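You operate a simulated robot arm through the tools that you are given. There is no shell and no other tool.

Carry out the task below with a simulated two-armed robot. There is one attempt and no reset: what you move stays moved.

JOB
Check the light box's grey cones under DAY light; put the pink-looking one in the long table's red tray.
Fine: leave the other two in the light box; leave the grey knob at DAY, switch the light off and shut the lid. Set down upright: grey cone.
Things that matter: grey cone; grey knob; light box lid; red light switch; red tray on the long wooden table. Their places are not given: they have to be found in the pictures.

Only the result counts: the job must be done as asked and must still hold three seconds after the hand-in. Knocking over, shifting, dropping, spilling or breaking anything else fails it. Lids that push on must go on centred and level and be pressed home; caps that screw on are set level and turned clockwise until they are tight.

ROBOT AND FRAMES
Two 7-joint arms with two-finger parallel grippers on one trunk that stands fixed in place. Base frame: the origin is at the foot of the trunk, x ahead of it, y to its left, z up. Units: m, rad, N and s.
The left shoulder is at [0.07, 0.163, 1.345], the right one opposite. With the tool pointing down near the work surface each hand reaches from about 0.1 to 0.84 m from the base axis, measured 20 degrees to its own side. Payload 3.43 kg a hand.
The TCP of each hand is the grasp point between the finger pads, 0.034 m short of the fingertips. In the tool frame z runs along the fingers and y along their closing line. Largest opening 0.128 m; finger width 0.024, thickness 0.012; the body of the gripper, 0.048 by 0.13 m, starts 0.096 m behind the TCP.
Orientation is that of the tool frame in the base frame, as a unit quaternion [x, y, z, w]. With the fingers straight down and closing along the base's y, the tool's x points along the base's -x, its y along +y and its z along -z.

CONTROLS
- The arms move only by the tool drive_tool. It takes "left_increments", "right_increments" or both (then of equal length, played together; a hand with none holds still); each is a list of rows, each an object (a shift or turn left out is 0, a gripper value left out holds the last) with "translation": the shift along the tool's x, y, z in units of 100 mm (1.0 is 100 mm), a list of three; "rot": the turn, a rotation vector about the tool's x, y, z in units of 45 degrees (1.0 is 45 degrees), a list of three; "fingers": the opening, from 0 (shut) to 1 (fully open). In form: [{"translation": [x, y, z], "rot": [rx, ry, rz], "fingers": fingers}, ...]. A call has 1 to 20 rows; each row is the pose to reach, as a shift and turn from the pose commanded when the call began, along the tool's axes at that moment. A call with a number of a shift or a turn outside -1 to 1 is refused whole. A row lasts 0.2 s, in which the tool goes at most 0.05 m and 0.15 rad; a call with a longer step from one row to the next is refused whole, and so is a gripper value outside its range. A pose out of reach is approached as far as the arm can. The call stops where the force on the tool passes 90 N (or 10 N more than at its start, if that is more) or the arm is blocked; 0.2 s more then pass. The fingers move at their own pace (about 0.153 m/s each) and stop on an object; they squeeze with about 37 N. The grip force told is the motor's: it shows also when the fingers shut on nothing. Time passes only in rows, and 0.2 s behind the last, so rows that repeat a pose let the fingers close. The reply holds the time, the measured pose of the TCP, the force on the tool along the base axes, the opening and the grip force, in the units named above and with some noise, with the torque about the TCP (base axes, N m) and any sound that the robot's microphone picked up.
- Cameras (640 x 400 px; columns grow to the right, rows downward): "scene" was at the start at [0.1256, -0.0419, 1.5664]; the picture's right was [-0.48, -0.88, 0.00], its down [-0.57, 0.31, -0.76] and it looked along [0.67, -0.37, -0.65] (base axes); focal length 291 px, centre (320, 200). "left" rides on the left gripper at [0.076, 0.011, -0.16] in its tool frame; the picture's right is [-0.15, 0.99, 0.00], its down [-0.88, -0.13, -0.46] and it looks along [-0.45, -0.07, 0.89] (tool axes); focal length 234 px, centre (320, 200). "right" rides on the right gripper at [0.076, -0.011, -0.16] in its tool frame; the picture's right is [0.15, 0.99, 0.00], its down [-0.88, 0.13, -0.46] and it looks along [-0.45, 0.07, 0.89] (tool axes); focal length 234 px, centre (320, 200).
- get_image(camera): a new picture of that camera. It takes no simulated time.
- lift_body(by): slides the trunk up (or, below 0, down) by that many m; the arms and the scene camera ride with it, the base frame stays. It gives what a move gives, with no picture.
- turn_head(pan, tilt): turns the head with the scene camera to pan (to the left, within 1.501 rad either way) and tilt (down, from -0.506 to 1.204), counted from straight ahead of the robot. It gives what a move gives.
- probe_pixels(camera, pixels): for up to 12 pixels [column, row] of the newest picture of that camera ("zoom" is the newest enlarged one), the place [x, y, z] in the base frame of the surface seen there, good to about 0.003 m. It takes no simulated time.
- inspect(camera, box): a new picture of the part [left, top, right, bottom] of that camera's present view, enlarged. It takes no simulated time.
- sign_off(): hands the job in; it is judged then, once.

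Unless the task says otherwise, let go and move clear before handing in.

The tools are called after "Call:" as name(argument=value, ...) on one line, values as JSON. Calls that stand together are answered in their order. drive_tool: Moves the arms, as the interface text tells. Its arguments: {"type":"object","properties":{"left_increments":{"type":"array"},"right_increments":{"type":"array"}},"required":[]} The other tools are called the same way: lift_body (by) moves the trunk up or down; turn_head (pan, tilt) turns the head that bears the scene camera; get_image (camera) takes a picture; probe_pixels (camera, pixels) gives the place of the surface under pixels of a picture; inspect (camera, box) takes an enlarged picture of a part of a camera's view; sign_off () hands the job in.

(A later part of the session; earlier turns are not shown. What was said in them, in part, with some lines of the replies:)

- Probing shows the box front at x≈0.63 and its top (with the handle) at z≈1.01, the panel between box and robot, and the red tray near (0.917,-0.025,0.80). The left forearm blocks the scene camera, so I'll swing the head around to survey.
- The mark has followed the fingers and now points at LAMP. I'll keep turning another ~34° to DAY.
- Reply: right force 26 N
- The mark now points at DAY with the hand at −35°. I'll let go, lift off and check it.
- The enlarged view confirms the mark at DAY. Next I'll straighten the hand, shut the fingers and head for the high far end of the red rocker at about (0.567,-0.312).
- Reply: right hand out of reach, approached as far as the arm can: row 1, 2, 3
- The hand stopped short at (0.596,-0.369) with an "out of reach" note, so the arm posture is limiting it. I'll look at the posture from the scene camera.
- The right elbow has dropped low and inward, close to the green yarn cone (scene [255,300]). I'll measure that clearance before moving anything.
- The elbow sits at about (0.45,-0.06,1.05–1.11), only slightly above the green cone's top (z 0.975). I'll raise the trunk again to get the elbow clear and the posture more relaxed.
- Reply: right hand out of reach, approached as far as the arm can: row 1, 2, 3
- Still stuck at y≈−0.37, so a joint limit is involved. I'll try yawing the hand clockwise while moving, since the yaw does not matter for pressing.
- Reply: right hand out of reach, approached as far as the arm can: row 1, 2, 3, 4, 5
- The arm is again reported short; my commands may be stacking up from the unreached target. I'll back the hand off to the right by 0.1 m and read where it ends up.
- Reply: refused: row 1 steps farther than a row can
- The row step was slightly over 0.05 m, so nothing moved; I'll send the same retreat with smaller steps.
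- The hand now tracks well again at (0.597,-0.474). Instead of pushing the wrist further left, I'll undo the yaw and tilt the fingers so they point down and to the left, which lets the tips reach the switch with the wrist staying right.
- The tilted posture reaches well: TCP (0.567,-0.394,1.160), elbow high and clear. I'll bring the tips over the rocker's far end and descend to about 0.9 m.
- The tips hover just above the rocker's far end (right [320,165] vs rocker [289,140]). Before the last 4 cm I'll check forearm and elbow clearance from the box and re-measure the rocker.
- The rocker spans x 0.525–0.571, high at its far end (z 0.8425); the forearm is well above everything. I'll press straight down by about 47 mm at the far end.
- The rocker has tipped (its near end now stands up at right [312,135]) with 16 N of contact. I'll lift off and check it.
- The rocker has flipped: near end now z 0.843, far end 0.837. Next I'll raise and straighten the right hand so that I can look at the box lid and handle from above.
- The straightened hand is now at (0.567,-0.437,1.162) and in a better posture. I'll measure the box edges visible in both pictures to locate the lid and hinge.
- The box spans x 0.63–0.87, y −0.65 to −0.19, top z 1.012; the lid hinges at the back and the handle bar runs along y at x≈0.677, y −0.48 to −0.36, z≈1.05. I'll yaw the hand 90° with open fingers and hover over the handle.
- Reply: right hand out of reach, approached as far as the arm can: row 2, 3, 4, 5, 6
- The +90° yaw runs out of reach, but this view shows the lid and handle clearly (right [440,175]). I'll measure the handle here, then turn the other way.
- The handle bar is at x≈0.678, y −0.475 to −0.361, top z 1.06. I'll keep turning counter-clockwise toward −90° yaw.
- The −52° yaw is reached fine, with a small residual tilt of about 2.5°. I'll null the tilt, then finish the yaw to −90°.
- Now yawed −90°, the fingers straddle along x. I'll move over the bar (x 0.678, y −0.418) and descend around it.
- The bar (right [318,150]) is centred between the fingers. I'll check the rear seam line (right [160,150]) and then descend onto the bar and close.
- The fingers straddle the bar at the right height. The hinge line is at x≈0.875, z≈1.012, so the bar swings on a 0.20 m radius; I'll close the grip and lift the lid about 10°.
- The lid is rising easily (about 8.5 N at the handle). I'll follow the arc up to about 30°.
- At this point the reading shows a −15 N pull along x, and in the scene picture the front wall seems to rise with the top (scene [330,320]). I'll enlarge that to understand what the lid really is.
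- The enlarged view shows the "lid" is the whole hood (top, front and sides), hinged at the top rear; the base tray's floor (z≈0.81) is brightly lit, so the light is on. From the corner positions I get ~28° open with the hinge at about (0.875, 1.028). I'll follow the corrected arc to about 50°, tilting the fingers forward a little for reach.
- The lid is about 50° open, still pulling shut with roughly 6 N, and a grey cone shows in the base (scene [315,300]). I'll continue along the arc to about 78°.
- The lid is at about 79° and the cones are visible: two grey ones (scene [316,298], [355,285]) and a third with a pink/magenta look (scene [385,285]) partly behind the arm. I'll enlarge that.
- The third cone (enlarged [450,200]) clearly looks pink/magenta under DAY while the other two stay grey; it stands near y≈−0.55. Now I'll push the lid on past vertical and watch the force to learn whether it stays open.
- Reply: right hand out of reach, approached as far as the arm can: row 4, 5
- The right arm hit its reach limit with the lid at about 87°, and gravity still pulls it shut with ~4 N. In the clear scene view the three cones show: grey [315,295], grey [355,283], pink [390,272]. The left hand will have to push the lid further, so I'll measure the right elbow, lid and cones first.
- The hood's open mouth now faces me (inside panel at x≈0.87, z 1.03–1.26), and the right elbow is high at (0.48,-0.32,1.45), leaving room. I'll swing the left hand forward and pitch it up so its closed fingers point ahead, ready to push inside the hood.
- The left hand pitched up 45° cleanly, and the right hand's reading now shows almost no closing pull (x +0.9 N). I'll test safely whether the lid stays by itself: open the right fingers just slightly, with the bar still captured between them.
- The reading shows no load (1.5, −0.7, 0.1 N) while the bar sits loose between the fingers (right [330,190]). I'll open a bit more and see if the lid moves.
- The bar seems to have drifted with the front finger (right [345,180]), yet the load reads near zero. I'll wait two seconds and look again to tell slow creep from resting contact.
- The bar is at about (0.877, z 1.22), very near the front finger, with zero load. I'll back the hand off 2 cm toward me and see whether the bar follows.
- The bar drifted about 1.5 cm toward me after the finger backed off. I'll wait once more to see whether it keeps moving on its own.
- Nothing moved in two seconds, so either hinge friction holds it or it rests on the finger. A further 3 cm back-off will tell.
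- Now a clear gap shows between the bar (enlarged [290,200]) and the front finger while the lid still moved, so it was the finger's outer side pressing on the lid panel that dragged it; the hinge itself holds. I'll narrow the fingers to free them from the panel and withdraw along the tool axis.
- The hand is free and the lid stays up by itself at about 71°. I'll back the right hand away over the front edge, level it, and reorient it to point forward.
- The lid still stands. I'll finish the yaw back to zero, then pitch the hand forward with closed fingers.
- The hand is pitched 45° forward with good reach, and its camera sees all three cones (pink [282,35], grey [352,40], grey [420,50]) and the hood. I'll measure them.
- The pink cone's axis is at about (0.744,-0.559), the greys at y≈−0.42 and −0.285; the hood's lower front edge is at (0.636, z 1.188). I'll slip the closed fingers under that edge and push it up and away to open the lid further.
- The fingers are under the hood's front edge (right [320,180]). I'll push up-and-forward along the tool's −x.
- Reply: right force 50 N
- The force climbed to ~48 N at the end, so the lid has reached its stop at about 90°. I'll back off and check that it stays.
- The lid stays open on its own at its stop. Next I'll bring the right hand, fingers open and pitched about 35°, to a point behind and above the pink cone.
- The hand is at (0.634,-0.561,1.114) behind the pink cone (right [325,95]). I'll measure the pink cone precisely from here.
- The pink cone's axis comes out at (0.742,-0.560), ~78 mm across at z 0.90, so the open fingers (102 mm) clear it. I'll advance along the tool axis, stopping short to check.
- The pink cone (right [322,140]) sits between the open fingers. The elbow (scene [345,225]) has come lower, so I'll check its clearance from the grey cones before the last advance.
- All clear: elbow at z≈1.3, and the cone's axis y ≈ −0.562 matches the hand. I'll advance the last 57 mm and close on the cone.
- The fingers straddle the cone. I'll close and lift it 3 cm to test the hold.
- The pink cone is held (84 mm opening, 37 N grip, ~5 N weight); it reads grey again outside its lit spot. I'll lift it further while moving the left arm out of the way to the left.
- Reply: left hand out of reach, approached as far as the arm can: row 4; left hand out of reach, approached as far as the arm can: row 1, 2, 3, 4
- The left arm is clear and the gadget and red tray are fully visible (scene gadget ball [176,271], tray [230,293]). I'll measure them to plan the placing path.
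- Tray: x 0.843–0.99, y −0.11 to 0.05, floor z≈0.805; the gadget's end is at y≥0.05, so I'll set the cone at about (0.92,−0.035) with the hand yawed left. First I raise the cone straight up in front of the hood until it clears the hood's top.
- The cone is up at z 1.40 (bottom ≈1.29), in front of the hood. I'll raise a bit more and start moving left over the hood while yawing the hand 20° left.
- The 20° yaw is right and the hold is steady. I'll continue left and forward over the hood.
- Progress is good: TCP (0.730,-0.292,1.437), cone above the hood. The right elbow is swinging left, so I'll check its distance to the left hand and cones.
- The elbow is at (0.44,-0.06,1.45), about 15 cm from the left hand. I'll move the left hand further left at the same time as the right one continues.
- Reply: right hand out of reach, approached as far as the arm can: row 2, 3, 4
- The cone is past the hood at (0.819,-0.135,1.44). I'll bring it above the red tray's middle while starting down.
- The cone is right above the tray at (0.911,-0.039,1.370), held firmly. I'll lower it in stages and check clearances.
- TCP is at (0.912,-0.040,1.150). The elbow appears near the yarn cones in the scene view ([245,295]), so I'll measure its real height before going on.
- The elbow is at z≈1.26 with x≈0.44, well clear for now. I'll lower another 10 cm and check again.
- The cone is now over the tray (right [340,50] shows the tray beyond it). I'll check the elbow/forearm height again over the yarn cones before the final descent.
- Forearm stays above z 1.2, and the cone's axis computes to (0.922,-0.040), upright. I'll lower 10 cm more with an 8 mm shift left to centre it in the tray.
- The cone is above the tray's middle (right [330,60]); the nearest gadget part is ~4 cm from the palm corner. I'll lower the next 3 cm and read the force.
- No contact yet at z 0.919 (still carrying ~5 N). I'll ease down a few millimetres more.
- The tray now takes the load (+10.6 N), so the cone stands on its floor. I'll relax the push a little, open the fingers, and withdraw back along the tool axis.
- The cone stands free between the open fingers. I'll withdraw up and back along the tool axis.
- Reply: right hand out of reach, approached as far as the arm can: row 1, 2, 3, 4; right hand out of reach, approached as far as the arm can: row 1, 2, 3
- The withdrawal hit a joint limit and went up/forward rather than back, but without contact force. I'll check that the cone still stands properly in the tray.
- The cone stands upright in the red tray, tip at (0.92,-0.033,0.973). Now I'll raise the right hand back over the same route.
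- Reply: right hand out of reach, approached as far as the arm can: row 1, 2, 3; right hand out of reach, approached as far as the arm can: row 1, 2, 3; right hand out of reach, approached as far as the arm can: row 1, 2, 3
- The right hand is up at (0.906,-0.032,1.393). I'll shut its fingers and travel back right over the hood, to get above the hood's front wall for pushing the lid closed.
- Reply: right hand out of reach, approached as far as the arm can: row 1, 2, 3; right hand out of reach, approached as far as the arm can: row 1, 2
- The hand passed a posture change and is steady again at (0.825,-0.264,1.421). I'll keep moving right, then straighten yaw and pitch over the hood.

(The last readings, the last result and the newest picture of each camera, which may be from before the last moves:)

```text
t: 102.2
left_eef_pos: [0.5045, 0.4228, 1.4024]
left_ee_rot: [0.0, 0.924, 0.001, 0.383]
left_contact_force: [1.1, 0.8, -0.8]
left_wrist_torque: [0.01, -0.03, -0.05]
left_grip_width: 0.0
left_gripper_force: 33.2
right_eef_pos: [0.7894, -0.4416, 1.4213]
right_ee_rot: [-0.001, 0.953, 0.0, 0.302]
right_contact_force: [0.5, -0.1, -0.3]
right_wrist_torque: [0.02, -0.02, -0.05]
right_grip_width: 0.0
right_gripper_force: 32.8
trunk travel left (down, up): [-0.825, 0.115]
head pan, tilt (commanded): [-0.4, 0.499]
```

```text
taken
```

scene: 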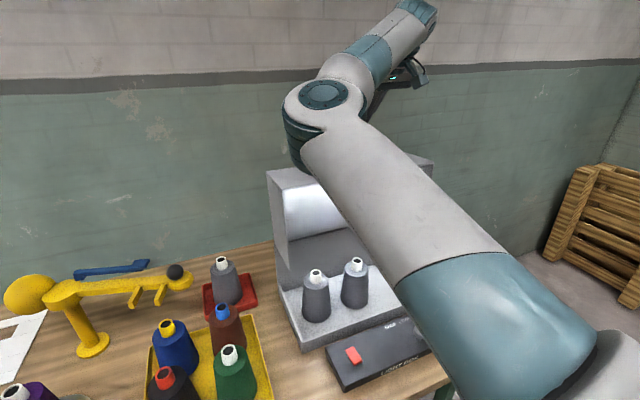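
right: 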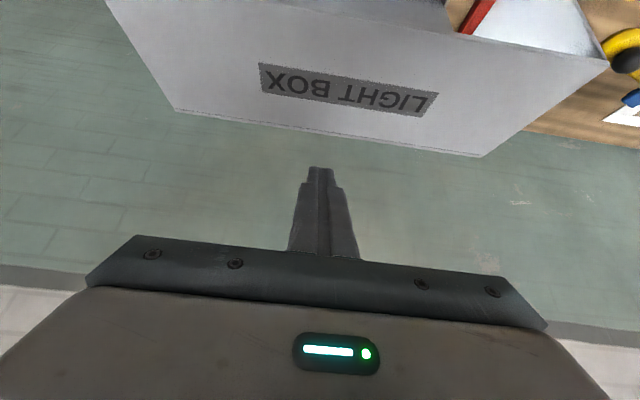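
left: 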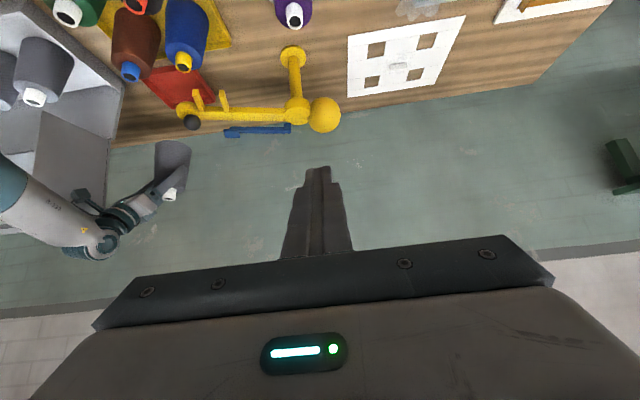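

The hood's front wall lies flat on top (label visible, right [345,90]). I'll measure its edges, then straighten the hand to vertical at about (0.76,-0.53).

Call:
probe_pixels(camera="right", pixels=[[115, 8], [600, 66], [182, 105], [475, 152], [330, 60], [330, 120], [260, 30], [240, 110]])

Call:
drive_tool(right_increments=[{"translation": [0.05, -0.2, 0], "rot": [0, 0.18, 0]}, {"translation": [0.1, -0.4, 0], "rot": [0, 0.36, 0]}, {"translation": [0.2, -0.6, 0], "rot": [0, 0.54, 0]}, {"translation": [0.3, -0.8, 0], "rot": [0, 0.7, 0]}, {"translation": [0.35, -0.9, 0], "rot": [0, 0.782, 0]}])

Call:
get_image(camera="right")

```text
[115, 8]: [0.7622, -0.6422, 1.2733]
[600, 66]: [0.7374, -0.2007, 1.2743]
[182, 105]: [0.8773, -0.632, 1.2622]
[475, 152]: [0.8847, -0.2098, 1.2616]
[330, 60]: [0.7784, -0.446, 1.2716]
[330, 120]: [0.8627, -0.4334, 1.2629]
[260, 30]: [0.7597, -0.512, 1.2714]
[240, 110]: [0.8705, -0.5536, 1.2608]
```

```text
t: 103.4
left_eef_pos: [0.5054, 0.4236, 1.4018]
left_ee_rot: [-0.001, 0.924, 0.0, 0.382]
left_contact_force: [0.1, 0.6, -0.4]
left_wrist_torque: [-0.03, -0.01, 0.02]
left_grip_width: 0.0
left_gripper_force: 32.8
right_eef_pos: [0.7341, -0.5136, 1.39]
right_ee_rot: [-0.001, 1.0, 0.0, 0.008]
right_contact_force: [0.2, -0.3, -0.5]
right_wrist_torque: [0.0, 0.02, 0.0]
right_grip_width: 0.0002
right_gripper_force: 33.1
right hand out of reach, approached as far as the arm can: row 4, 5
trunk travel left (down, up): [-0.825, 0.115]
head pan, tilt (commanded): [-0.4, 0.499]
```

```text
taken
```

right: 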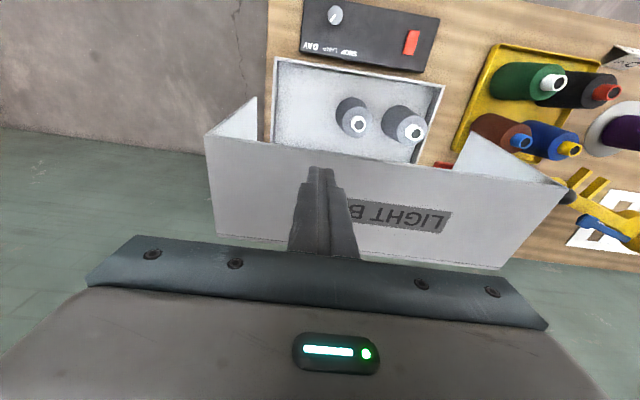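

The front wall's top is at z≈1.27 (x 0.737–0.885), so the lid is ~95° open. I'll give the hand a slight forward pitch and set the closed fingertips just above the wall near its front edge.

Call:
drive_tool(right_increments=[{"translation": [-0.08, -0.02, 0.2], "rot": [0, -0.14, 0]}, {"translation": [-0.15, -0.05, 0.4], "rot": [0, -0.27, 0]}, {"translation": [-0.15, -0.05, 0.55], "rot": [0, -0.27, 0]}])

Call:
get_image(camera="right")

Call:
get_image(camera="scene")

```text
t: 104.2
left_eef_pos: [0.5063, 0.4246, 1.4019]
left_ee_rot: [-0.001, 0.924, -0.001, 0.382]
left_contact_force: [0.4, 0.9, -0.6]
left_wrist_torque: [0.0, 0.02, -0.02]
left_grip_width: 0.0001
left_gripper_force: 32.5
right_eef_pos: [0.7717, -0.5409, 1.3273]
right_ee_rot: [0.014, 0.997, 0.009, 0.069]
right_contact_force: [-0.7, -1.3, 1.2]
right_wrist_torque: [0.1, -0.03, 0.03]
right_grip_width: 0.0002
right_gripper_force: 33.0
right hand out of reach, approached as far as the arm can: row 1, 2, 3
trunk travel left (down, up): [-0.825, 0.115]
head pan, tilt (commanded): [-0.4, 0.499]
```

```text
taken
```

right: 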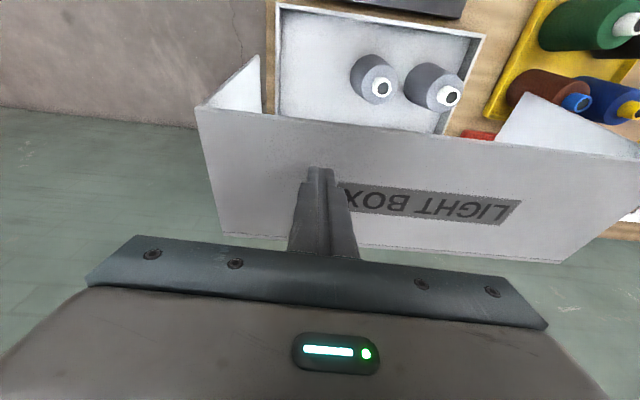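

```text
taken
```

scene: 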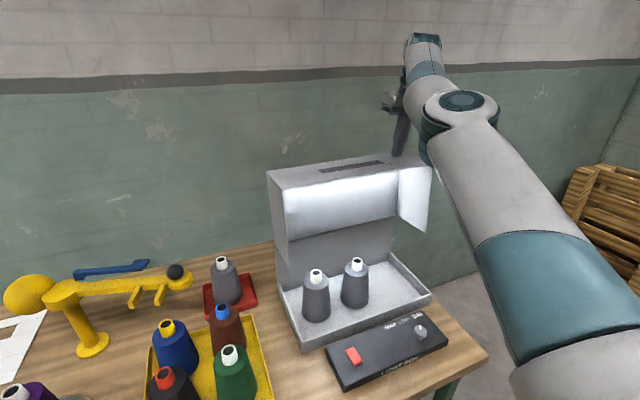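

The fingertips are ~2 cm above the wall (tip at (0.776, 1.294)). I'll push down and gradually back toward me, following the wall as the lid swings shut.

Call:
drive_tool(right_increments=[{"translation": [0.07, 0, 0.11]}, {"translation": [0.141, 0, 0.219]}, {"translation": [0.267, 0, 0.403]}, {"translation": [0.436, 0, 0.53]}, {"translation": [0.661, 0, 0.701]}, {"translation": [0.879, 0, 0.822]}])

Call:
get_image(camera="scene")

Call:
get_image(camera="right")

```text
t: 105.6
left_eef_pos: [0.4975, 0.4266, 1.4042]
left_ee_rot: [-0.001, 0.923, -0.001, 0.385]
left_contact_force: [0.1, 0.1, -0.4]
left_wrist_torque: [0.02, 0.02, -0.03]
left_grip_width: 0.0
left_gripper_force: 32.7
right_eef_pos: [0.6737, -0.5178, 1.2404]
right_ee_rot: [-0.001, 0.994, -0.002, 0.107]
right_contact_force: [-25.1, -0.3, 29.8]
right_wrist_torque: [-0.05, 0.52, 0.03]
right_grip_width: 0.0
right_gripper_force: 33.5
trunk travel left (down, up): [-0.825, 0.115]
head pan, tilt (commanded): [-0.4, 0.499]
```

```text
taken
```

scene: 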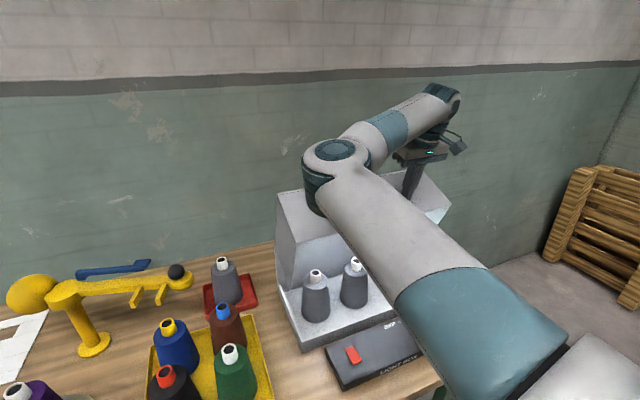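

```text
taken
```

right: 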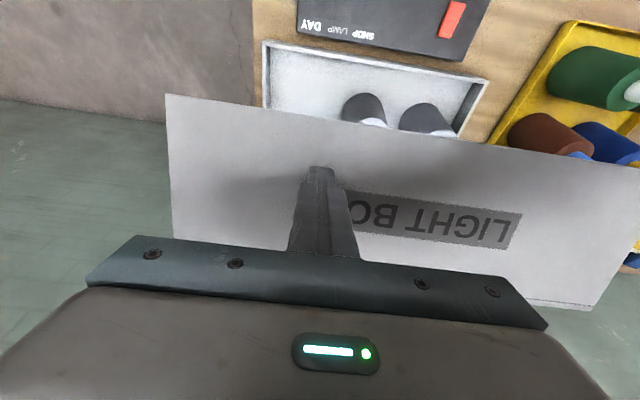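

The lid has come down to about 65°; the tool reads ~39 N against the wall, well within limits. I'll keep pushing straight down at this x.

Call:
drive_tool(right_increments=[{"translation": [0.032, 0, 0.147]}, {"translation": [0.064, 0, 0.293]}, {"translation": [0.096, 0, 0.44]}, {"translation": [0.128, 0, 0.586]}, {"translation": [0.16, 0, 0.733]}, {"translation": [0.192, 0, 0.879]}])

Call:
get_image(camera="scene")

Call:
get_image(camera="right")

```text
t: 106.4
left_eef_pos: [0.4918, 0.4291, 1.4057]
left_ee_rot: [-0.001, 0.922, -0.002, 0.387]
left_contact_force: [1.6, -1.1, 0.4]
left_wrist_torque: [0.03, 0.05, 0.0]
left_grip_width: 0.0001
left_gripper_force: 32.8
right_eef_pos: [0.6614, -0.5196, 1.2208]
right_ee_rot: [0.005, 0.994, -0.009, 0.107]
right_contact_force: [-60.2, 11.6, 53.7]
right_wrist_torque: [0.46, 0.86, 0.33]
right_grip_width: 0.0002
right_gripper_force: 32.9
trunk travel left (down, up): [-0.825, 0.115]
head pan, tilt (commanded): [-0.4, 0.499]
stopped in row 3 (right hand): the force on the tool passed its limit at 94 N (the readings are from after the stop); the commanded pose is now the measured one
```

```text
taken
```

scene: 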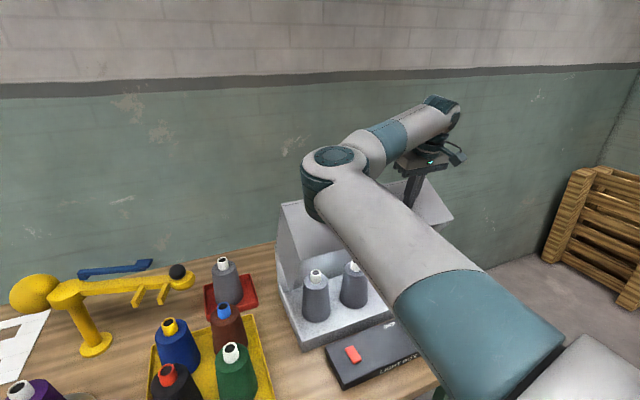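

```text
taken
```

right: 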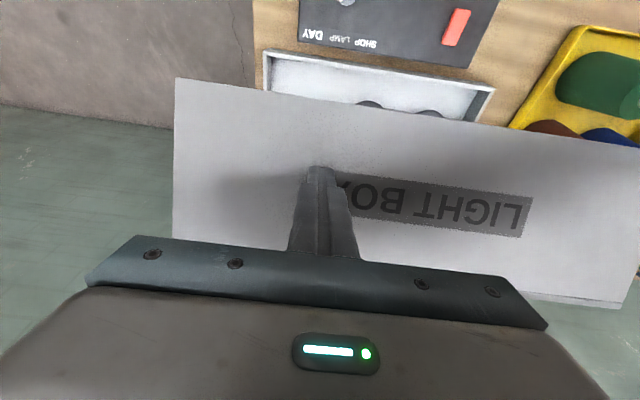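

Pushing straight down wedges against the slanted wall (94 N stop at ~60°), since the force runs through the hinge. I'll back off, and instead hook the fingertips behind the top edge and draw it toward me and down.

Call:
drive_tool(right_increments=[{"translation": [-0.06, 0, -0.3]}, {"translation": [-0.13, 0, -0.6]}, {"translation": [-0.213, 0, -0.977]}])

Call:
drive_tool(right_increments=[{"translation": [-0.3, -0.1, 0], "rot": [0, -0.14, 0]}, {"translation": [-0.62, -0.2, 0], "rot": [0, -0.28, 0]}, {"translation": [-0.95, -0.3, 0.0], "rot": [0, -0.28, 0]}])

Call:
get_image(camera="right")

Call:
get_image(camera="scene")

```text
t: 107.2
left_eef_pos: [0.4997, 0.4259, 1.4035]
left_ee_rot: [0.0, 0.923, -0.001, 0.384]
left_contact_force: [-1.0, 0.3, 0.9]
left_wrist_torque: [-0.02, -0.04, -0.02]
left_grip_width: 0.0
left_gripper_force: 33.1
right_eef_pos: [0.6727, -0.5198, 1.3066]
right_ee_rot: [0.002, 0.995, -0.004, 0.104]
right_contact_force: [-1.2, 0.9, 0.2]
right_wrist_torque: [-0.01, -0.05, 0.0]
right_grip_width: 0.0002
right_gripper_force: 32.3
trunk travel left (down, up): [-0.825, 0.115]
head pan, tilt (commanded): [-0.4, 0.499]
```

```text
t: 108.0
left_eef_pos: [0.5057, 0.4222, 1.4031]
left_ee_rot: [-0.001, 0.924, 0.002, 0.381]
left_contact_force: [0.0, -0.5, 0.1]
left_wrist_torque: [0.02, 0.05, -0.02]
left_grip_width: 0.0
left_gripper_force: 32.9
right_eef_pos: [0.7724, -0.5538, 1.323]
right_ee_rot: [0.002, 0.978, -0.002, 0.21]
right_contact_force: [0.7, -0.1, 0.7]
right_wrist_torque: [0.03, 0.02, 0.04]
right_grip_width: 0.0
right_gripper_force: 33.2
trunk travel left (down, up): [-0.825, 0.115]
head pan, tilt (commanded): [-0.4, 0.499]
```

```text
taken
```

right: 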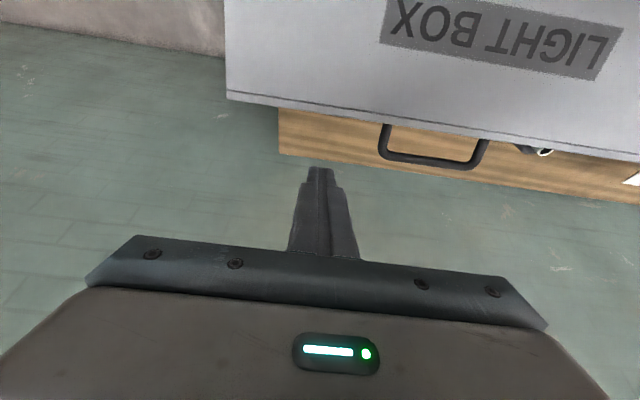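

```text
taken
```

scene: 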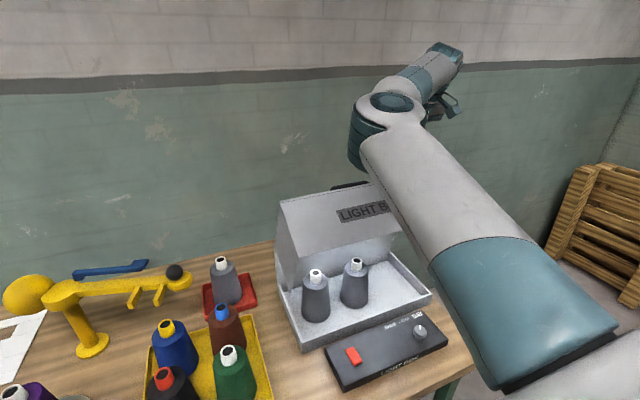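

The fingers are now above and behind the hood's top edge (right: ridge line [230,97]–[640,158], handle [430,160]). I'll measure the ridge.

Call:
probe_pixels(camera="right", pixels=[[235, 95], [300, 100], [450, 122], [550, 138], [430, 163], [390, 130], [470, 165], [300, 40], [235, 10]])

```text
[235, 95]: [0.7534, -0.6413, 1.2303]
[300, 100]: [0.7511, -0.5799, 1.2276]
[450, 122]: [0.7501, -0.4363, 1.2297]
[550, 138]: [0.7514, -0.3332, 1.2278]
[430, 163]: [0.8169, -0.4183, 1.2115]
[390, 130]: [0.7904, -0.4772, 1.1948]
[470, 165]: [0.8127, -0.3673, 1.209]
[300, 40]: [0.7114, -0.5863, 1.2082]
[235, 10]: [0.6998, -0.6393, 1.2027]
```

The ridge is at (0.752, 1.229) with the lid ~62° open. I'll lower the fingertips behind it, then draw toward me and down.

Call:
drive_tool(right_increments=[{"translation": [0.06, 0, 0.3]}, {"translation": [0.12, 0, 0.62]}, {"translation": [0.196, 0, 0.95]}, {"translation": [0.196, 0, 0.987]}])

Call:
get_image(camera="right")

```text
t: 109.0
left_eef_pos: [0.5042, 0.422, 1.4027]
left_ee_rot: [-0.002, 0.924, 0.001, 0.383]
left_contact_force: [0.0, 0.6, 1.1]
left_wrist_torque: [0.01, -0.02, 0.02]
left_grip_width: 0.0002
left_gripper_force: 33.0
right_eef_pos: [0.7939, -0.5498, 1.2266]
right_ee_rot: [0.001, 0.978, -0.004, 0.211]
right_contact_force: [0.9, 0.2, 0.0]
right_wrist_torque: [0.02, 0.02, 0.03]
right_grip_width: 0.0002
right_gripper_force: 33.5
trunk travel left (down, up): [-0.825, 0.115]
head pan, tilt (commanded): [-0.4, 0.499]
```

```text
taken
```

right: 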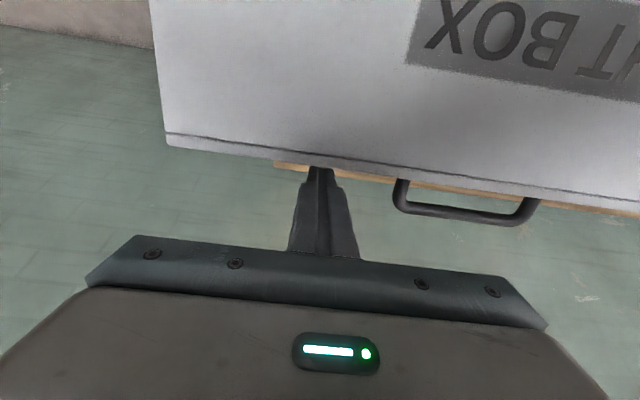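

The fingers are behind the ridge and clear of the handle. Now I'll draw along the tool's +x (toward me and down).

Call:
drive_tool(right_increments=[{"translation": [0.16, 0, 0.01]}, {"translation": [0.32, 0, 0.02]}, {"translation": [0.48, 0, 0.03]}, {"translation": [0.64, 0, 0.04]}, {"translation": [0.8, 0, 0.05]}, {"translation": [0.96, 0, 0.06]}])

Call:
get_image(camera="scene")

Call:
get_image(camera="right")

```text
t: 110.4
left_eef_pos: [0.5038, 0.4237, 1.4022]
left_ee_rot: [-0.001, 0.924, 0.001, 0.382]
left_contact_force: [-0.2, 1.2, 1.3]
left_wrist_torque: [0.01, 0.02, 0.03]
left_grip_width: 0.0
left_gripper_force: 33.2
right_eef_pos: [0.7084, -0.552, 1.1824]
right_ee_rot: [0.001, 0.977, -0.005, 0.211]
right_contact_force: [-0.3, 0.1, 0.6]
right_wrist_torque: [0.01, 0.03, -0.03]
right_grip_width: 0.0002
right_gripper_force: 33.3
trunk travel left (down, up): [-0.825, 0.115]
head pan, tilt (commanded): [-0.4, 0.499]
```

```text
taken
```

scene: 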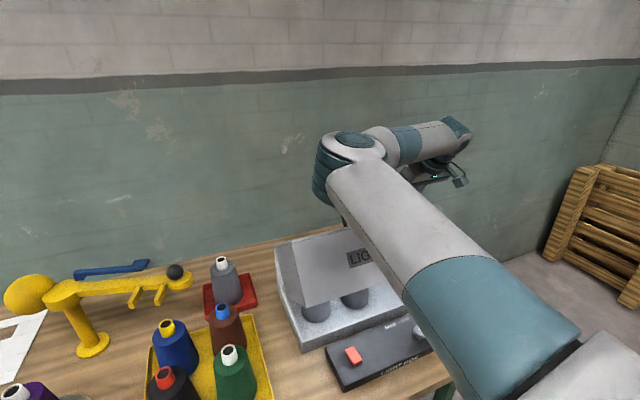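

```text
taken
```

right: 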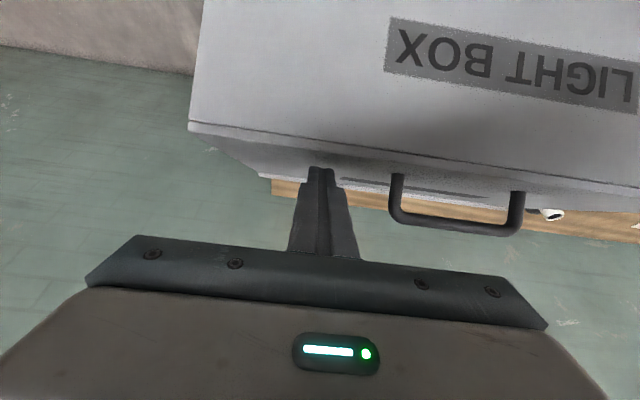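

That moved the lid smoothly to about 40° with almost no force. I'll now push straight down on the top panel.

Call:
drive_tool(right_increments=[{"translation": [0.083, 0, 0.182]}, {"translation": [0.165, 0, 0.364]}, {"translation": [0.248, 0, 0.547]}, {"translation": [0.33, 0, 0.729]}, {"translation": [0.413, 0, 0.911]}])

Call:
get_image(camera="scene")

Call:
get_image(camera="right")

```text
t: 111.6
left_eef_pos: [0.5052, 0.4225, 1.4022]
left_ee_rot: [-0.001, 0.924, 0.001, 0.382]
left_contact_force: [0.4, -0.3, -0.3]
left_wrist_torque: [0.05, -0.01, 0.01]
left_grip_width: 0.0
left_gripper_force: 32.8
right_eef_pos: [0.71, -0.5548, 1.0812]
right_ee_rot: [0.001, 0.978, -0.004, 0.211]
right_contact_force: [-0.6, 0.1, -0.7]
right_wrist_torque: [0.01, 0.0, -0.02]
right_grip_width: 0.0
right_gripper_force: 32.7
trunk travel left (down, up): [-0.825, 0.115]
head pan, tilt (commanded): [-0.4, 0.499]
```

```text
taken
```

scene: 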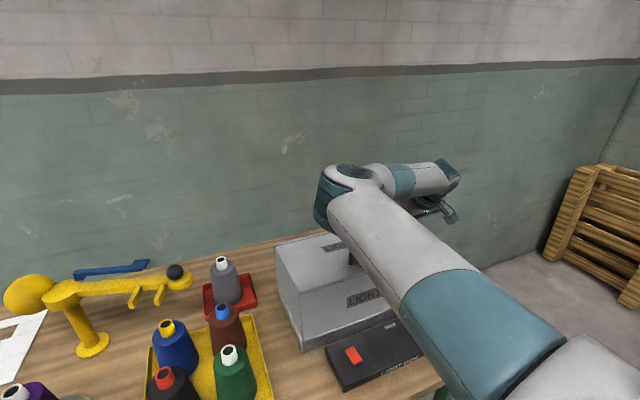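

```text
taken
```

right: 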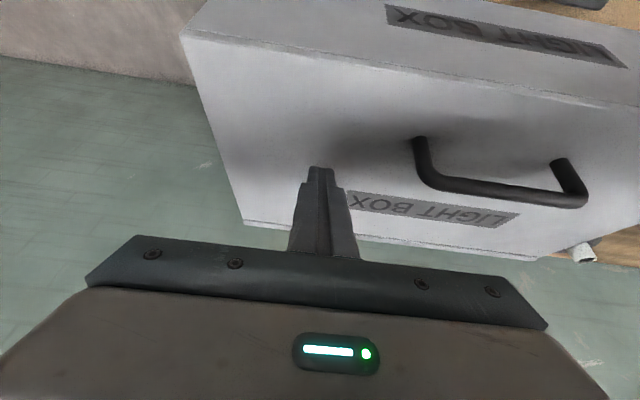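

The lid is nearly shut. I'll press the last bit down and watch the force.

Call:
drive_tool(right_increments=[{"translation": [0.06, 0, 0.137]}, {"translation": [0.116, 0, 0.255]}, {"translation": [0.136, 0, 0.3]}, {"translation": [0.145, 0, 0.319]}, {"translation": [0.145, 0, 0.319]}])

Call:
get_image(camera="scene")

Call:
inspect(camera="scene", box=[250, 210, 450, 380])

Call:
get_image(camera="right")

```text
t: 112.8
left_eef_pos: [0.5027, 0.4236, 1.4024]
left_ee_rot: [-0.001, 0.924, 0.0, 0.383]
left_contact_force: [0.0, 0.0, 0.6]
left_wrist_torque: [-0.01, 0.01, -0.02]
left_grip_width: 0.0
left_gripper_force: 32.5
right_eef_pos: [0.7086, -0.555, 1.0489]
right_ee_rot: [0.002, 0.977, -0.005, 0.212]
right_contact_force: [4.0, -4.1, 13.2]
right_wrist_torque: [-0.12, -0.17, -0.1]
right_grip_width: 0.0
right_gripper_force: 33.5
trunk travel left (down, up): [-0.825, 0.115]
head pan, tilt (commanded): [-0.4, 0.499]
```

```text
taken
```

scene: 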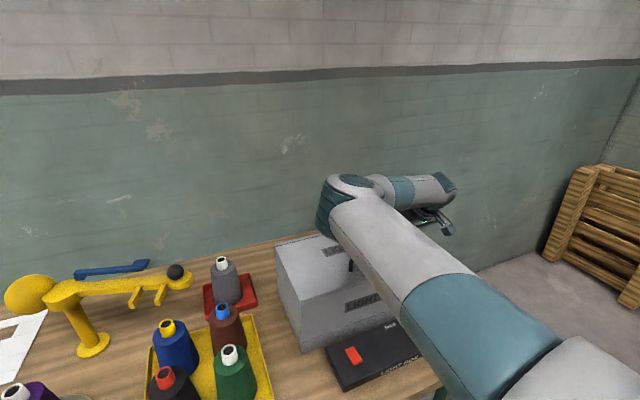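

```text
2.35 times, centred on (350, 295) of scene
```

zoom: 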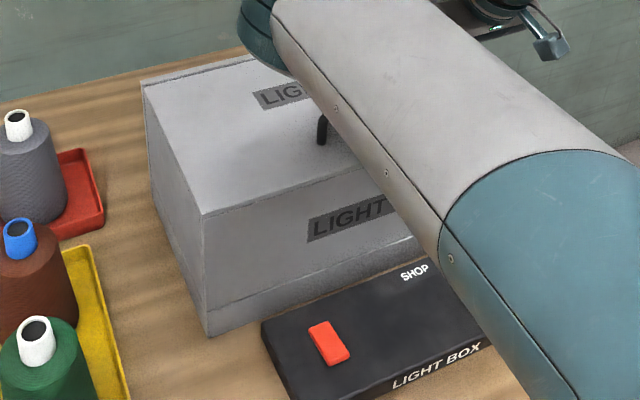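

```text
taken
```

right: 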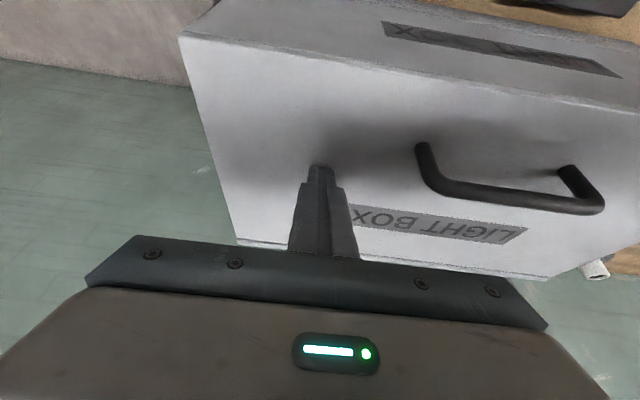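

The lid is pressed home (13 N, TCP z 1.049; the enlarged view shows it flush). Next I'll lift off and bring the hand back toward the red switch, levelling it on the way.

Call:
drive_tool(right_increments=[{"translation": [-0.14, 0, -0.3]}, {"translation": [-0.28, 0, -0.61]}, {"translation": [-0.413, 0, -0.911]}])

Call:
drive_tool(right_increments=[{"translation": [0.25, 0.1, -0.1], "rot": [0, 0.18, 0]}, {"translation": [0.5, 0.25, -0.2], "rot": [0, 0.36, 0]}, {"translation": [0.75, 0.4, -0.3], "rot": [0, 0.54, 0]}, {"translation": [0.82, 0.5, -0.37], "rot": [0, 0.543, 0]}])

Call:
get_image(camera="right")

Call:
get_image(camera="scene")

```text
t: 113.6
left_eef_pos: [0.5043, 0.4226, 1.4025]
left_ee_rot: [-0.001, 0.924, 0.0, 0.383]
left_contact_force: [0.3, -0.4, -0.5]
left_wrist_torque: [0.0, -0.02, 0.02]
left_grip_width: 0.0002
left_gripper_force: 33.3
right_eef_pos: [0.7075, -0.5519, 1.147]
right_ee_rot: [0.001, 0.978, -0.004, 0.209]
right_contact_force: [0.7, 0.6, 1.2]
right_wrist_torque: [0.01, 0.0, -0.01]
right_grip_width: 0.0002
right_gripper_force: 33.1
trunk travel left (down, up): [-0.825, 0.115]
head pan, tilt (commanded): [-0.4, 0.499]
```

```text
t: 114.6
left_eef_pos: [0.504, 0.4243, 1.4017]
left_ee_rot: [0.0, 0.924, -0.001, 0.382]
left_contact_force: [-1.1, 0.7, -0.3]
left_wrist_torque: [0.01, 0.0, -0.02]
left_grip_width: 0.0
left_gripper_force: 33.0
right_eef_pos: [0.6177, -0.5017, 1.1467]
right_ee_rot: [0.001, 1.0, -0.004, -0.002]
right_contact_force: [0.1, 0.5, -1.1]
right_wrist_torque: [0.0, -0.03, -0.01]
right_grip_width: 0.0
right_gripper_force: 33.0
trunk travel left (down, up): [-0.825, 0.115]
head pan, tilt (commanded): [-0.4, 0.499]
```

```text
taken
```

right: 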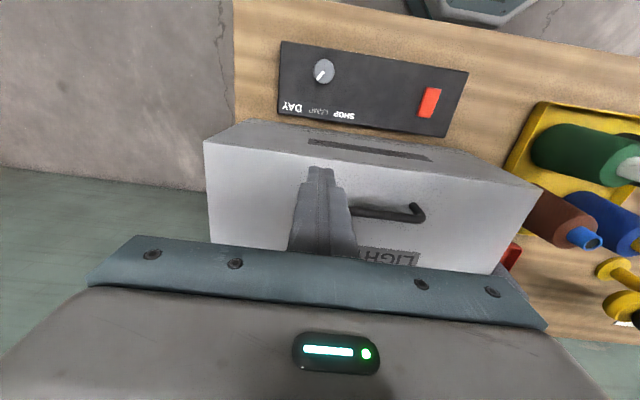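

```text
taken
```

scene: 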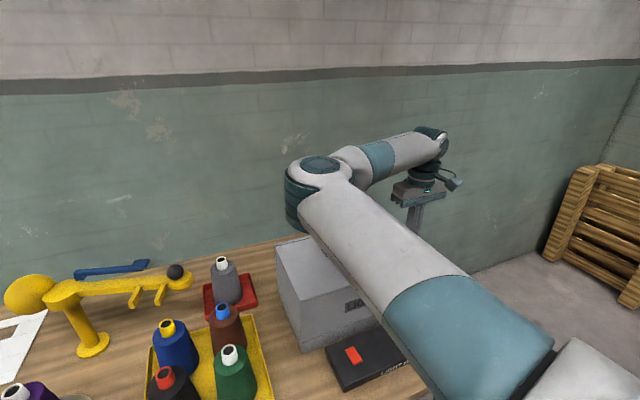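

The lid looks flush and the knob still points to DAY (right [322,72]). I'll verify the lid height by probing, then tilt the hand left for the switch's near end.

Call:
probe_pixels(camera="right", pixels=[[212, 150], [535, 190], [260, 160], [450, 185], [240, 225], [480, 255], [430, 92], [430, 113], [325, 65], [318, 78]])

Call:
drive_tool(right_increments=[{"translation": [0.22, 0.25, 0], "rot": [-0.17, 0, 0]}, {"translation": [0.44, 0.5, 0], "rot": [-0.34, 0, 0]}, {"translation": [0.66, 0.75, 0], "rot": [-0.51, 0, 0]}, {"translation": [0.867, 1.0, 0], "rot": [-0.667, 0, 0]}])

Call:
get_image(camera="right")

```text
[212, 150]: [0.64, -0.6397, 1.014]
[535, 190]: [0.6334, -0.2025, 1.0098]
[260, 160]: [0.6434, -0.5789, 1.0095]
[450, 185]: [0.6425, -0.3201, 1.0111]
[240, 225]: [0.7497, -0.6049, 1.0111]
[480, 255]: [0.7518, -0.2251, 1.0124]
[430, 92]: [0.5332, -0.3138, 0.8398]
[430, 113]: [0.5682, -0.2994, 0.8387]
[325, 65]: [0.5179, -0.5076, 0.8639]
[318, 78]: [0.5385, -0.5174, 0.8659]
```

```text
t: 115.6
left_eef_pos: [0.5034, 0.4235, 1.4031]
left_ee_rot: [-0.001, 0.924, 0.001, 0.383]
left_contact_force: [-0.3, 0.0, 0.3]
left_wrist_torque: [0.02, -0.03, 0.02]
left_grip_width: 0.0
left_gripper_force: 32.5
right_eef_pos: [0.5329, -0.4021, 1.1465]
right_ee_rot: [0.002, 0.967, 0.257, 0.0]
right_contact_force: [0.0, 0.5, 0.8]
right_wrist_torque: [-0.03, -0.03, 0.04]
right_grip_width: 0.0001
right_gripper_force: 33.5
trunk travel left (down, up): [-0.825, 0.115]
head pan, tilt (commanded): [-0.4, 0.499]
```

```text
taken
```

right: 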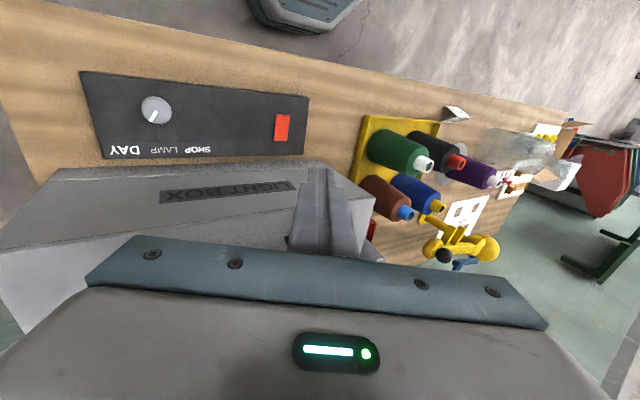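

The lid is level at z 1.010–1.014, the same as at the start. I'll move the tilted tips over the rocker's near end (x 0.531) and descend.

Call:
drive_tool(right_increments=[{"translation": [0, 0.13, 0.33]}, {"translation": [0.01, 0.26, 0.66]}, {"translation": [0.02, 0.4, 0.999]}])

Call:
drive_tool(right_increments=[{"translation": [0, -0.24, 0.42]}, {"translation": [0, -0.48, 0.83]}, {"translation": [0, -0.5, 0.866]}])

Call:
drive_tool(right_increments=[{"translation": [0, -0.15, 0.26]}, {"translation": [0, -0.3, 0.52]}, {"translation": [0, -0.33, 0.572]}])

Call:
get_image(camera="right")

Call:
inspect(camera="right", box=[220, 60, 400, 200])

Call:
get_image(camera="scene")

```text
t: 116.4
left_eef_pos: [0.5047, 0.4242, 1.401]
left_ee_rot: [-0.001, 0.924, 0.0, 0.383]
left_contact_force: [0.0, 0.1, 0.2]
left_wrist_torque: [0.0, 0.0, -0.03]
left_grip_width: 0.0003
left_gripper_force: 33.4
right_eef_pos: [0.5303, -0.318, 1.0786]
right_ee_rot: [0.003, 0.967, 0.255, -0.001]
right_contact_force: [-0.3, 0.0, -0.2]
right_wrist_torque: [-0.03, 0.03, 0.03]
right_grip_width: 0.0003
right_gripper_force: 33.0
trunk travel left (down, up): [-0.825, 0.115]
head pan, tilt (commanded): [-0.4, 0.499]
```

```text
t: 117.2
left_eef_pos: [0.5039, 0.4239, 1.404]
left_ee_rot: [0.0, 0.924, 0.0, 0.382]
left_contact_force: [1.2, -0.4, 0.0]
left_wrist_torque: [0.0, -0.04, 0.0]
left_grip_width: 0.0002
left_gripper_force: 33.8
right_eef_pos: [0.5297, -0.3178, 0.9783]
right_ee_rot: [0.002, 0.967, 0.256, -0.001]
right_contact_force: [0.7, 0.4, 0.5]
right_wrist_torque: [-0.01, 0.0, -0.01]
right_grip_width: 0.0001
right_gripper_force: 32.6
trunk travel left (down, up): [-0.825, 0.115]
head pan, tilt (commanded): [-0.4, 0.499]
```

```text
t: 118.0
left_eef_pos: [0.5038, 0.4234, 1.4027]
left_ee_rot: [-0.002, 0.924, 0.001, 0.383]
left_contact_force: [0.7, 0.7, -0.1]
left_wrist_torque: [0.01, 0.01, 0.0]
left_grip_width: 0.0001
left_gripper_force: 33.0
right_eef_pos: [0.5306, -0.3194, 0.9119]
right_ee_rot: [0.002, 0.967, 0.256, 0.001]
right_contact_force: [-0.9, -0.3, 0.1]
right_wrist_torque: [-0.02, -0.02, 0.02]
right_grip_width: 0.0
right_gripper_force: 32.8
trunk travel left (down, up): [-0.825, 0.115]
head pan, tilt (commanded): [-0.4, 0.499]
```

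```text
taken
```

right: 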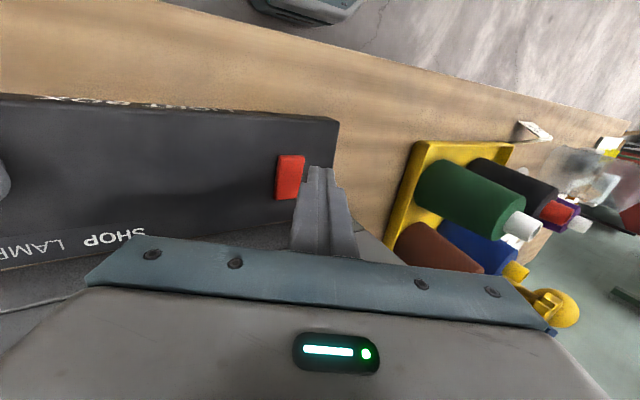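

```text
2.86 times, centred on (310, 130) of right
```

zoom: 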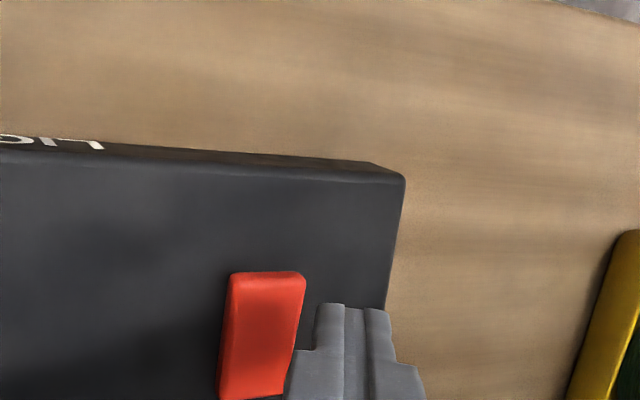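

```text
taken
```

scene: 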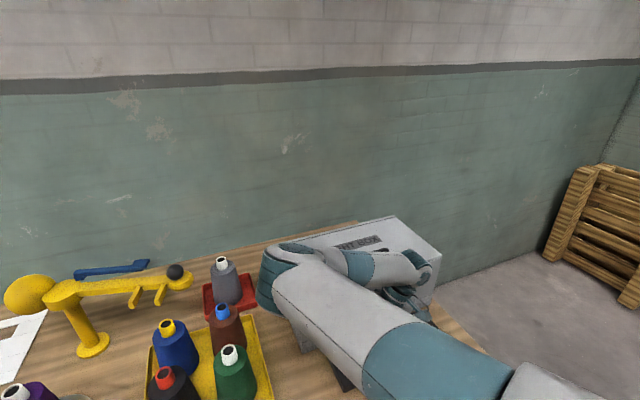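

The tips are above the rocker's near (raised) end. I'll press it down about 41 mm to switch the light off.

Call:
drive_tool(right_increments=[{"translation": [0, -0.1, 0.173]}, {"translation": [0, -0.15, 0.26]}, {"translation": [0, -0.175, 0.303]}, {"translation": [0, -0.195, 0.338]}, {"translation": [0, -0.208, 0.36]}, {"translation": [0, -0.208, 0.36]}])

Call:
get_image(camera="right")

Call:
drive_tool(right_increments=[{"translation": [0, 0.2, -0.35]}, {"translation": [0, 0.4, -0.7]}, {"translation": [0, 0.5, -0.87]}])

Call:
inspect(camera="right", box=[200, 40, 400, 200])

```text
t: 119.4
left_eef_pos: [0.5021, 0.4239, 1.4031]
left_ee_rot: [0.0, 0.923, -0.001, 0.384]
left_contact_force: [0.3, -0.4, 0.0]
left_wrist_torque: [-0.01, 0.0, 0.01]
left_grip_width: 0.0
left_gripper_force: 32.9
right_eef_pos: [0.5292, -0.3186, 0.8723]
right_ee_rot: [0.002, 0.967, 0.256, 0.001]
right_contact_force: [0.5, 0.7, 21.2]
right_wrist_torque: [0.23, -0.22, 0.0]
right_grip_width: 0.0
right_gripper_force: 32.6
trunk travel left (down, up): [-0.825, 0.115]
head pan, tilt (commanded): [-0.4, 0.499]
```

```text
taken
```

right: 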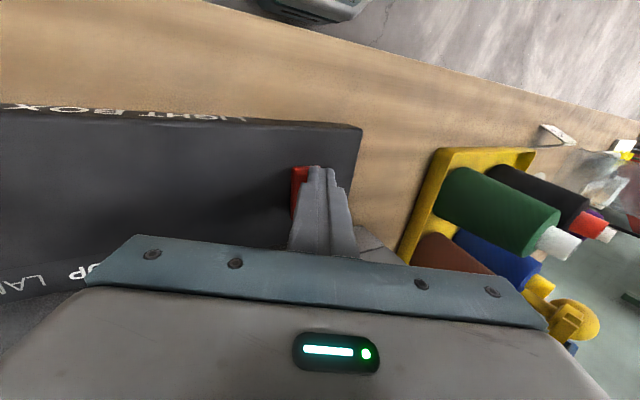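

```text
t: 120.2
left_eef_pos: [0.5043, 0.424, 1.4024]
left_ee_rot: [0.0, 0.924, 0.0, 0.383]
left_contact_force: [0.6, -0.1, -0.5]
left_wrist_torque: [0.0, -0.01, 0.0]
left_grip_width: 0.0
left_gripper_force: 32.8
right_eef_pos: [0.5304, -0.3191, 0.9709]
right_ee_rot: [0.002, 0.967, 0.256, -0.002]
right_contact_force: [0.2, 0.4, 0.5]
right_wrist_torque: [0.0, 0.0, 0.0]
right_grip_width: 0.0001
right_gripper_force: 33.4
trunk travel left (down, up): [-0.825, 0.115]
head pan, tilt (commanded): [-0.4, 0.499]
```

```text
2.50 times, centred on (300, 120) of right
```

zoom: 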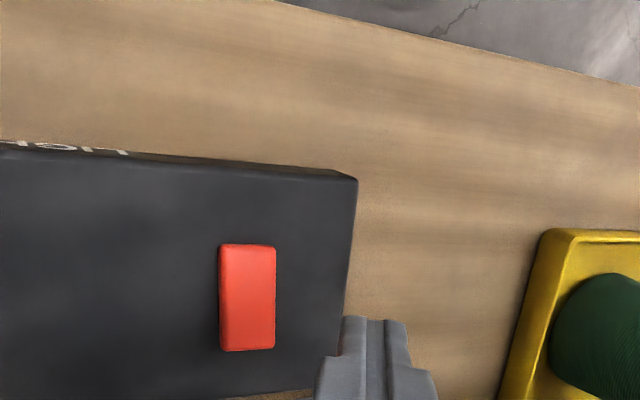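

The press peaked at 21 N and the rocker looks as it did at the start. I'll measure its tilt to confirm it has flipped back to off.

Call:
probe_pixels(camera="zoom", pixels=[[248, 250], [248, 298], [248, 345], [250, 260], [246, 335]])

Call:
drive_tool(right_increments=[{"translation": [0, 0.03, -0.3], "rot": [0.17, 0, 0]}, {"translation": [0, 0.06, -0.6], "rot": [0.34, 0, 0]}, {"translation": [0, 0.1, -0.98], "rot": [0.51, 0, 0]}, {"translation": [0, 0.1, -0.98], "rot": [0.667, 0, 0]}])

Call:
drive_tool(right_increments=[{"translation": [0, -0.3, -0.35]}, {"translation": [0, -0.6, -0.7]}, {"translation": [0.1, -0.8, -1.0]}])

Call:
get_image(camera="right")

Call:
get_image(camera="scene")

```text
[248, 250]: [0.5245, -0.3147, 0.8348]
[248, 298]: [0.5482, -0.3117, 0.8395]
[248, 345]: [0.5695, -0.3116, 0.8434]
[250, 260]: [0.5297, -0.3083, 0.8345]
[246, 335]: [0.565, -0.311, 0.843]
```

```text
t: 121.2
left_eef_pos: [0.5037, 0.4235, 1.4022]
left_ee_rot: [-0.001, 0.924, 0.0, 0.383]
left_contact_force: [-0.6, -0.2, 0.2]
left_wrist_torque: [-0.05, -0.02, -0.03]
left_grip_width: 0.0
left_gripper_force: 33.1
right_eef_pos: [0.5302, -0.3573, 1.0617]
right_ee_rot: [0.002, 1.0, -0.006, -0.001]
right_contact_force: [-0.3, -0.2, -0.8]
right_wrist_torque: [-0.02, -0.03, -0.01]
right_grip_width: 0.0002
right_gripper_force: 33.4
trunk travel left (down, up): [-0.825, 0.115]
head pan, tilt (commanded): [-0.4, 0.499]
```

```text
t: 122.0
left_eef_pos: [0.5037, 0.4233, 1.4027]
left_ee_rot: [-0.001, 0.924, 0.0, 0.383]
left_contact_force: [-1.2, 0.6, -0.8]
left_wrist_torque: [0.0, 0.0, -0.02]
left_grip_width: 0.0
left_gripper_force: 32.8
right_eef_pos: [0.5203, -0.4384, 1.161]
right_ee_rot: [0.002, 1.0, -0.004, -0.001]
right_contact_force: [0.3, -0.3, 0.4]
right_wrist_torque: [-0.01, 0.01, 0.01]
right_grip_width: 0.0
right_gripper_force: 33.1
trunk travel left (down, up): [-0.825, 0.115]
head pan, tilt (commanded): [-0.4, 0.499]
```

```text
taken
```

right: 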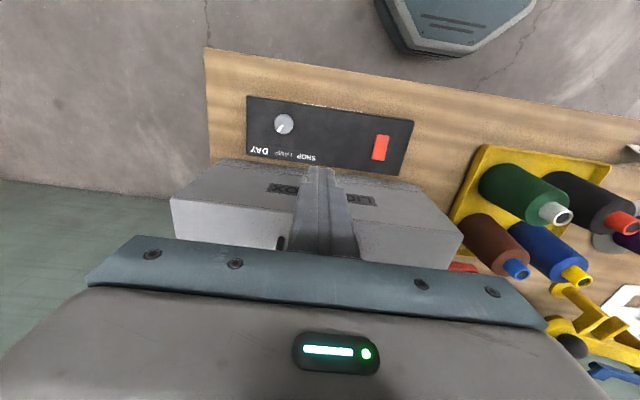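

```text
taken
```

scene: 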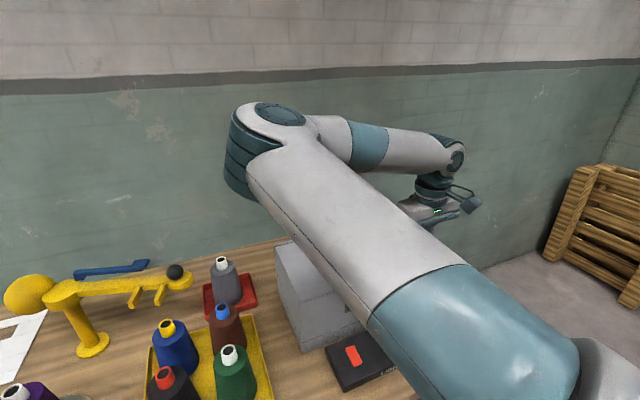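

The rocker is back as at the start (near end 0.835, far end 0.843), so the light is off. I'll move the right hand clear and do a final check of knob, lid and tray.

Call:
drive_tool(right_increments=[{"translation": [0.3, -0.1, -0.35]}, {"translation": [0.6, -0.2, -0.7]}, {"translation": [0.9, -0.3, -1.0]}])

Call:
drive_tool(right_increments=[{"translation": [0, 0, -0.4]}, {"translation": [0, 0, -0.8]}, {"translation": [0, 0, -0.9]}])

Call:
turn_head(pan=-0.15, tilt=0.6)

Call:
get_image(camera="scene")

Call:
get_image(camera="right")

Call:
inspect(camera="right", box=[230, 90, 440, 260])

```text
t: 122.8
left_eef_pos: [0.5038, 0.4227, 1.4034]
left_ee_rot: [-0.001, 0.924, 0.001, 0.383]
left_contact_force: [0.0, -0.5, -0.4]
left_wrist_torque: [0.03, 0.0, -0.02]
left_grip_width: 0.0
left_gripper_force: 32.6
right_eef_pos: [0.4287, -0.4663, 1.2626]
right_ee_rot: [0.001, 1.0, -0.002, -0.001]
right_contact_force: [-0.2, 0.0, -0.6]
right_wrist_torque: [0.0, -0.03, 0.0]
right_grip_width: 0.0
right_gripper_force: 33.3
trunk travel left (down, up): [-0.825, 0.115]
head pan, tilt (commanded): [-0.4, 0.499]
```

```text
t: 123.6
left_eef_pos: [0.5051, 0.4236, 1.4034]
left_ee_rot: [0.0, 0.924, -0.001, 0.383]
left_contact_force: [-0.3, 0.9, -0.8]
left_wrist_torque: [-0.02, -0.01, 0.04]
left_grip_width: 0.0
left_gripper_force: 33.1
right_eef_pos: [0.4312, -0.4642, 1.3517]
right_ee_rot: [0.002, 1.0, -0.004, -0.002]
right_contact_force: [-0.6, -0.6, 0.3]
right_wrist_torque: [-0.01, -0.01, 0.01]
right_grip_width: 0.0
right_gripper_force: 32.6
trunk travel left (down, up): [-0.825, 0.115]
head pan, tilt (commanded): [-0.4, 0.499]
```

```text
t: 124.3
left_eef_pos: [0.5035, 0.4231, 1.4027]
left_ee_rot: [-0.001, 0.924, 0.001, 0.383]
left_contact_force: [0.4, 0.2, -0.1]
left_wrist_torque: [-0.02, -0.01, 0.0]
left_grip_width: 0.0
left_gripper_force: 32.9
right_eef_pos: [0.4305, -0.4651, 1.3521]
right_ee_rot: [0.002, 1.0, -0.003, -0.002]
right_contact_force: [0.9, -0.1, 0.8]
right_wrist_torque: [0.02, 0.01, -0.02]
right_grip_width: 0.0
right_gripper_force: 32.9
trunk travel left (down, up): [-0.825, 0.115]
head pan, tilt (commanded): [-0.15, 0.6]
```

```text
taken
```

scene: 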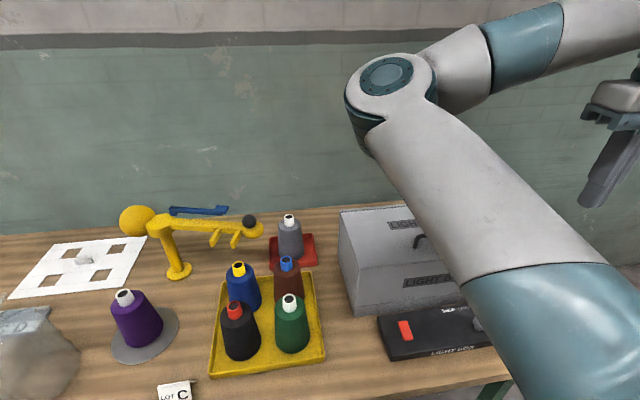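

```text
taken
```

right: 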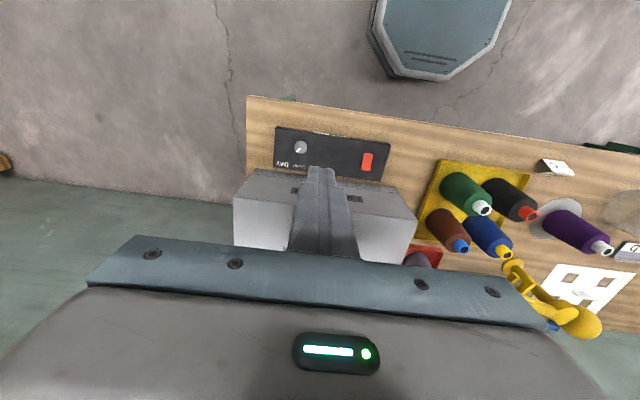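

```text
2.35 times, centred on (335, 175) of right
```

zoom: 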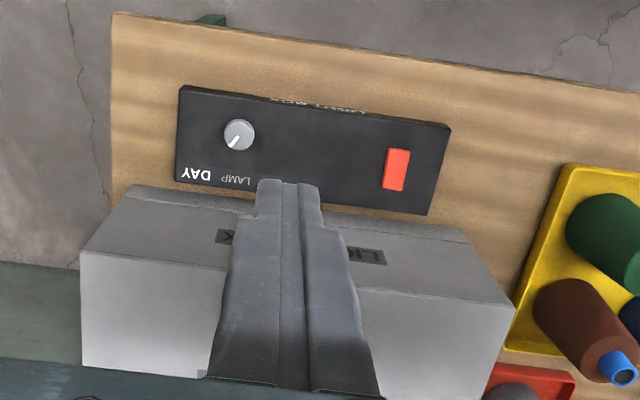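

Final check: knob mark at DAY (enlarged [232,140]), rocker in its starting (off) position, lid shut and level, the pink-looking cone upright in the red tray (scene [290,238]), everything else in place, both hands clear. Handing in.

Call:
sign_off()

```text
The job is handed in.
```

The job is handed in. Under DAY light the right-hand cone looked pink, and it now stands upright in the red tray on the long table. The other two stayed grey, and I left them in the light box.

- **Knob:** its mark points at DAY.
- **Light:** switched off. The red rocker is back in its starting position.
- **Lid:** shut and level, at about the same height as before it was opened.
- **Everything else:** nothing else looks moved or knocked over in the last pictures, and both hands are clear.

I couldn't check two things directly. The grey cones were standing when I last saw them, before the lid closed. With the lid shut I also can't see that the light is out, so that rests on the rocker's position.
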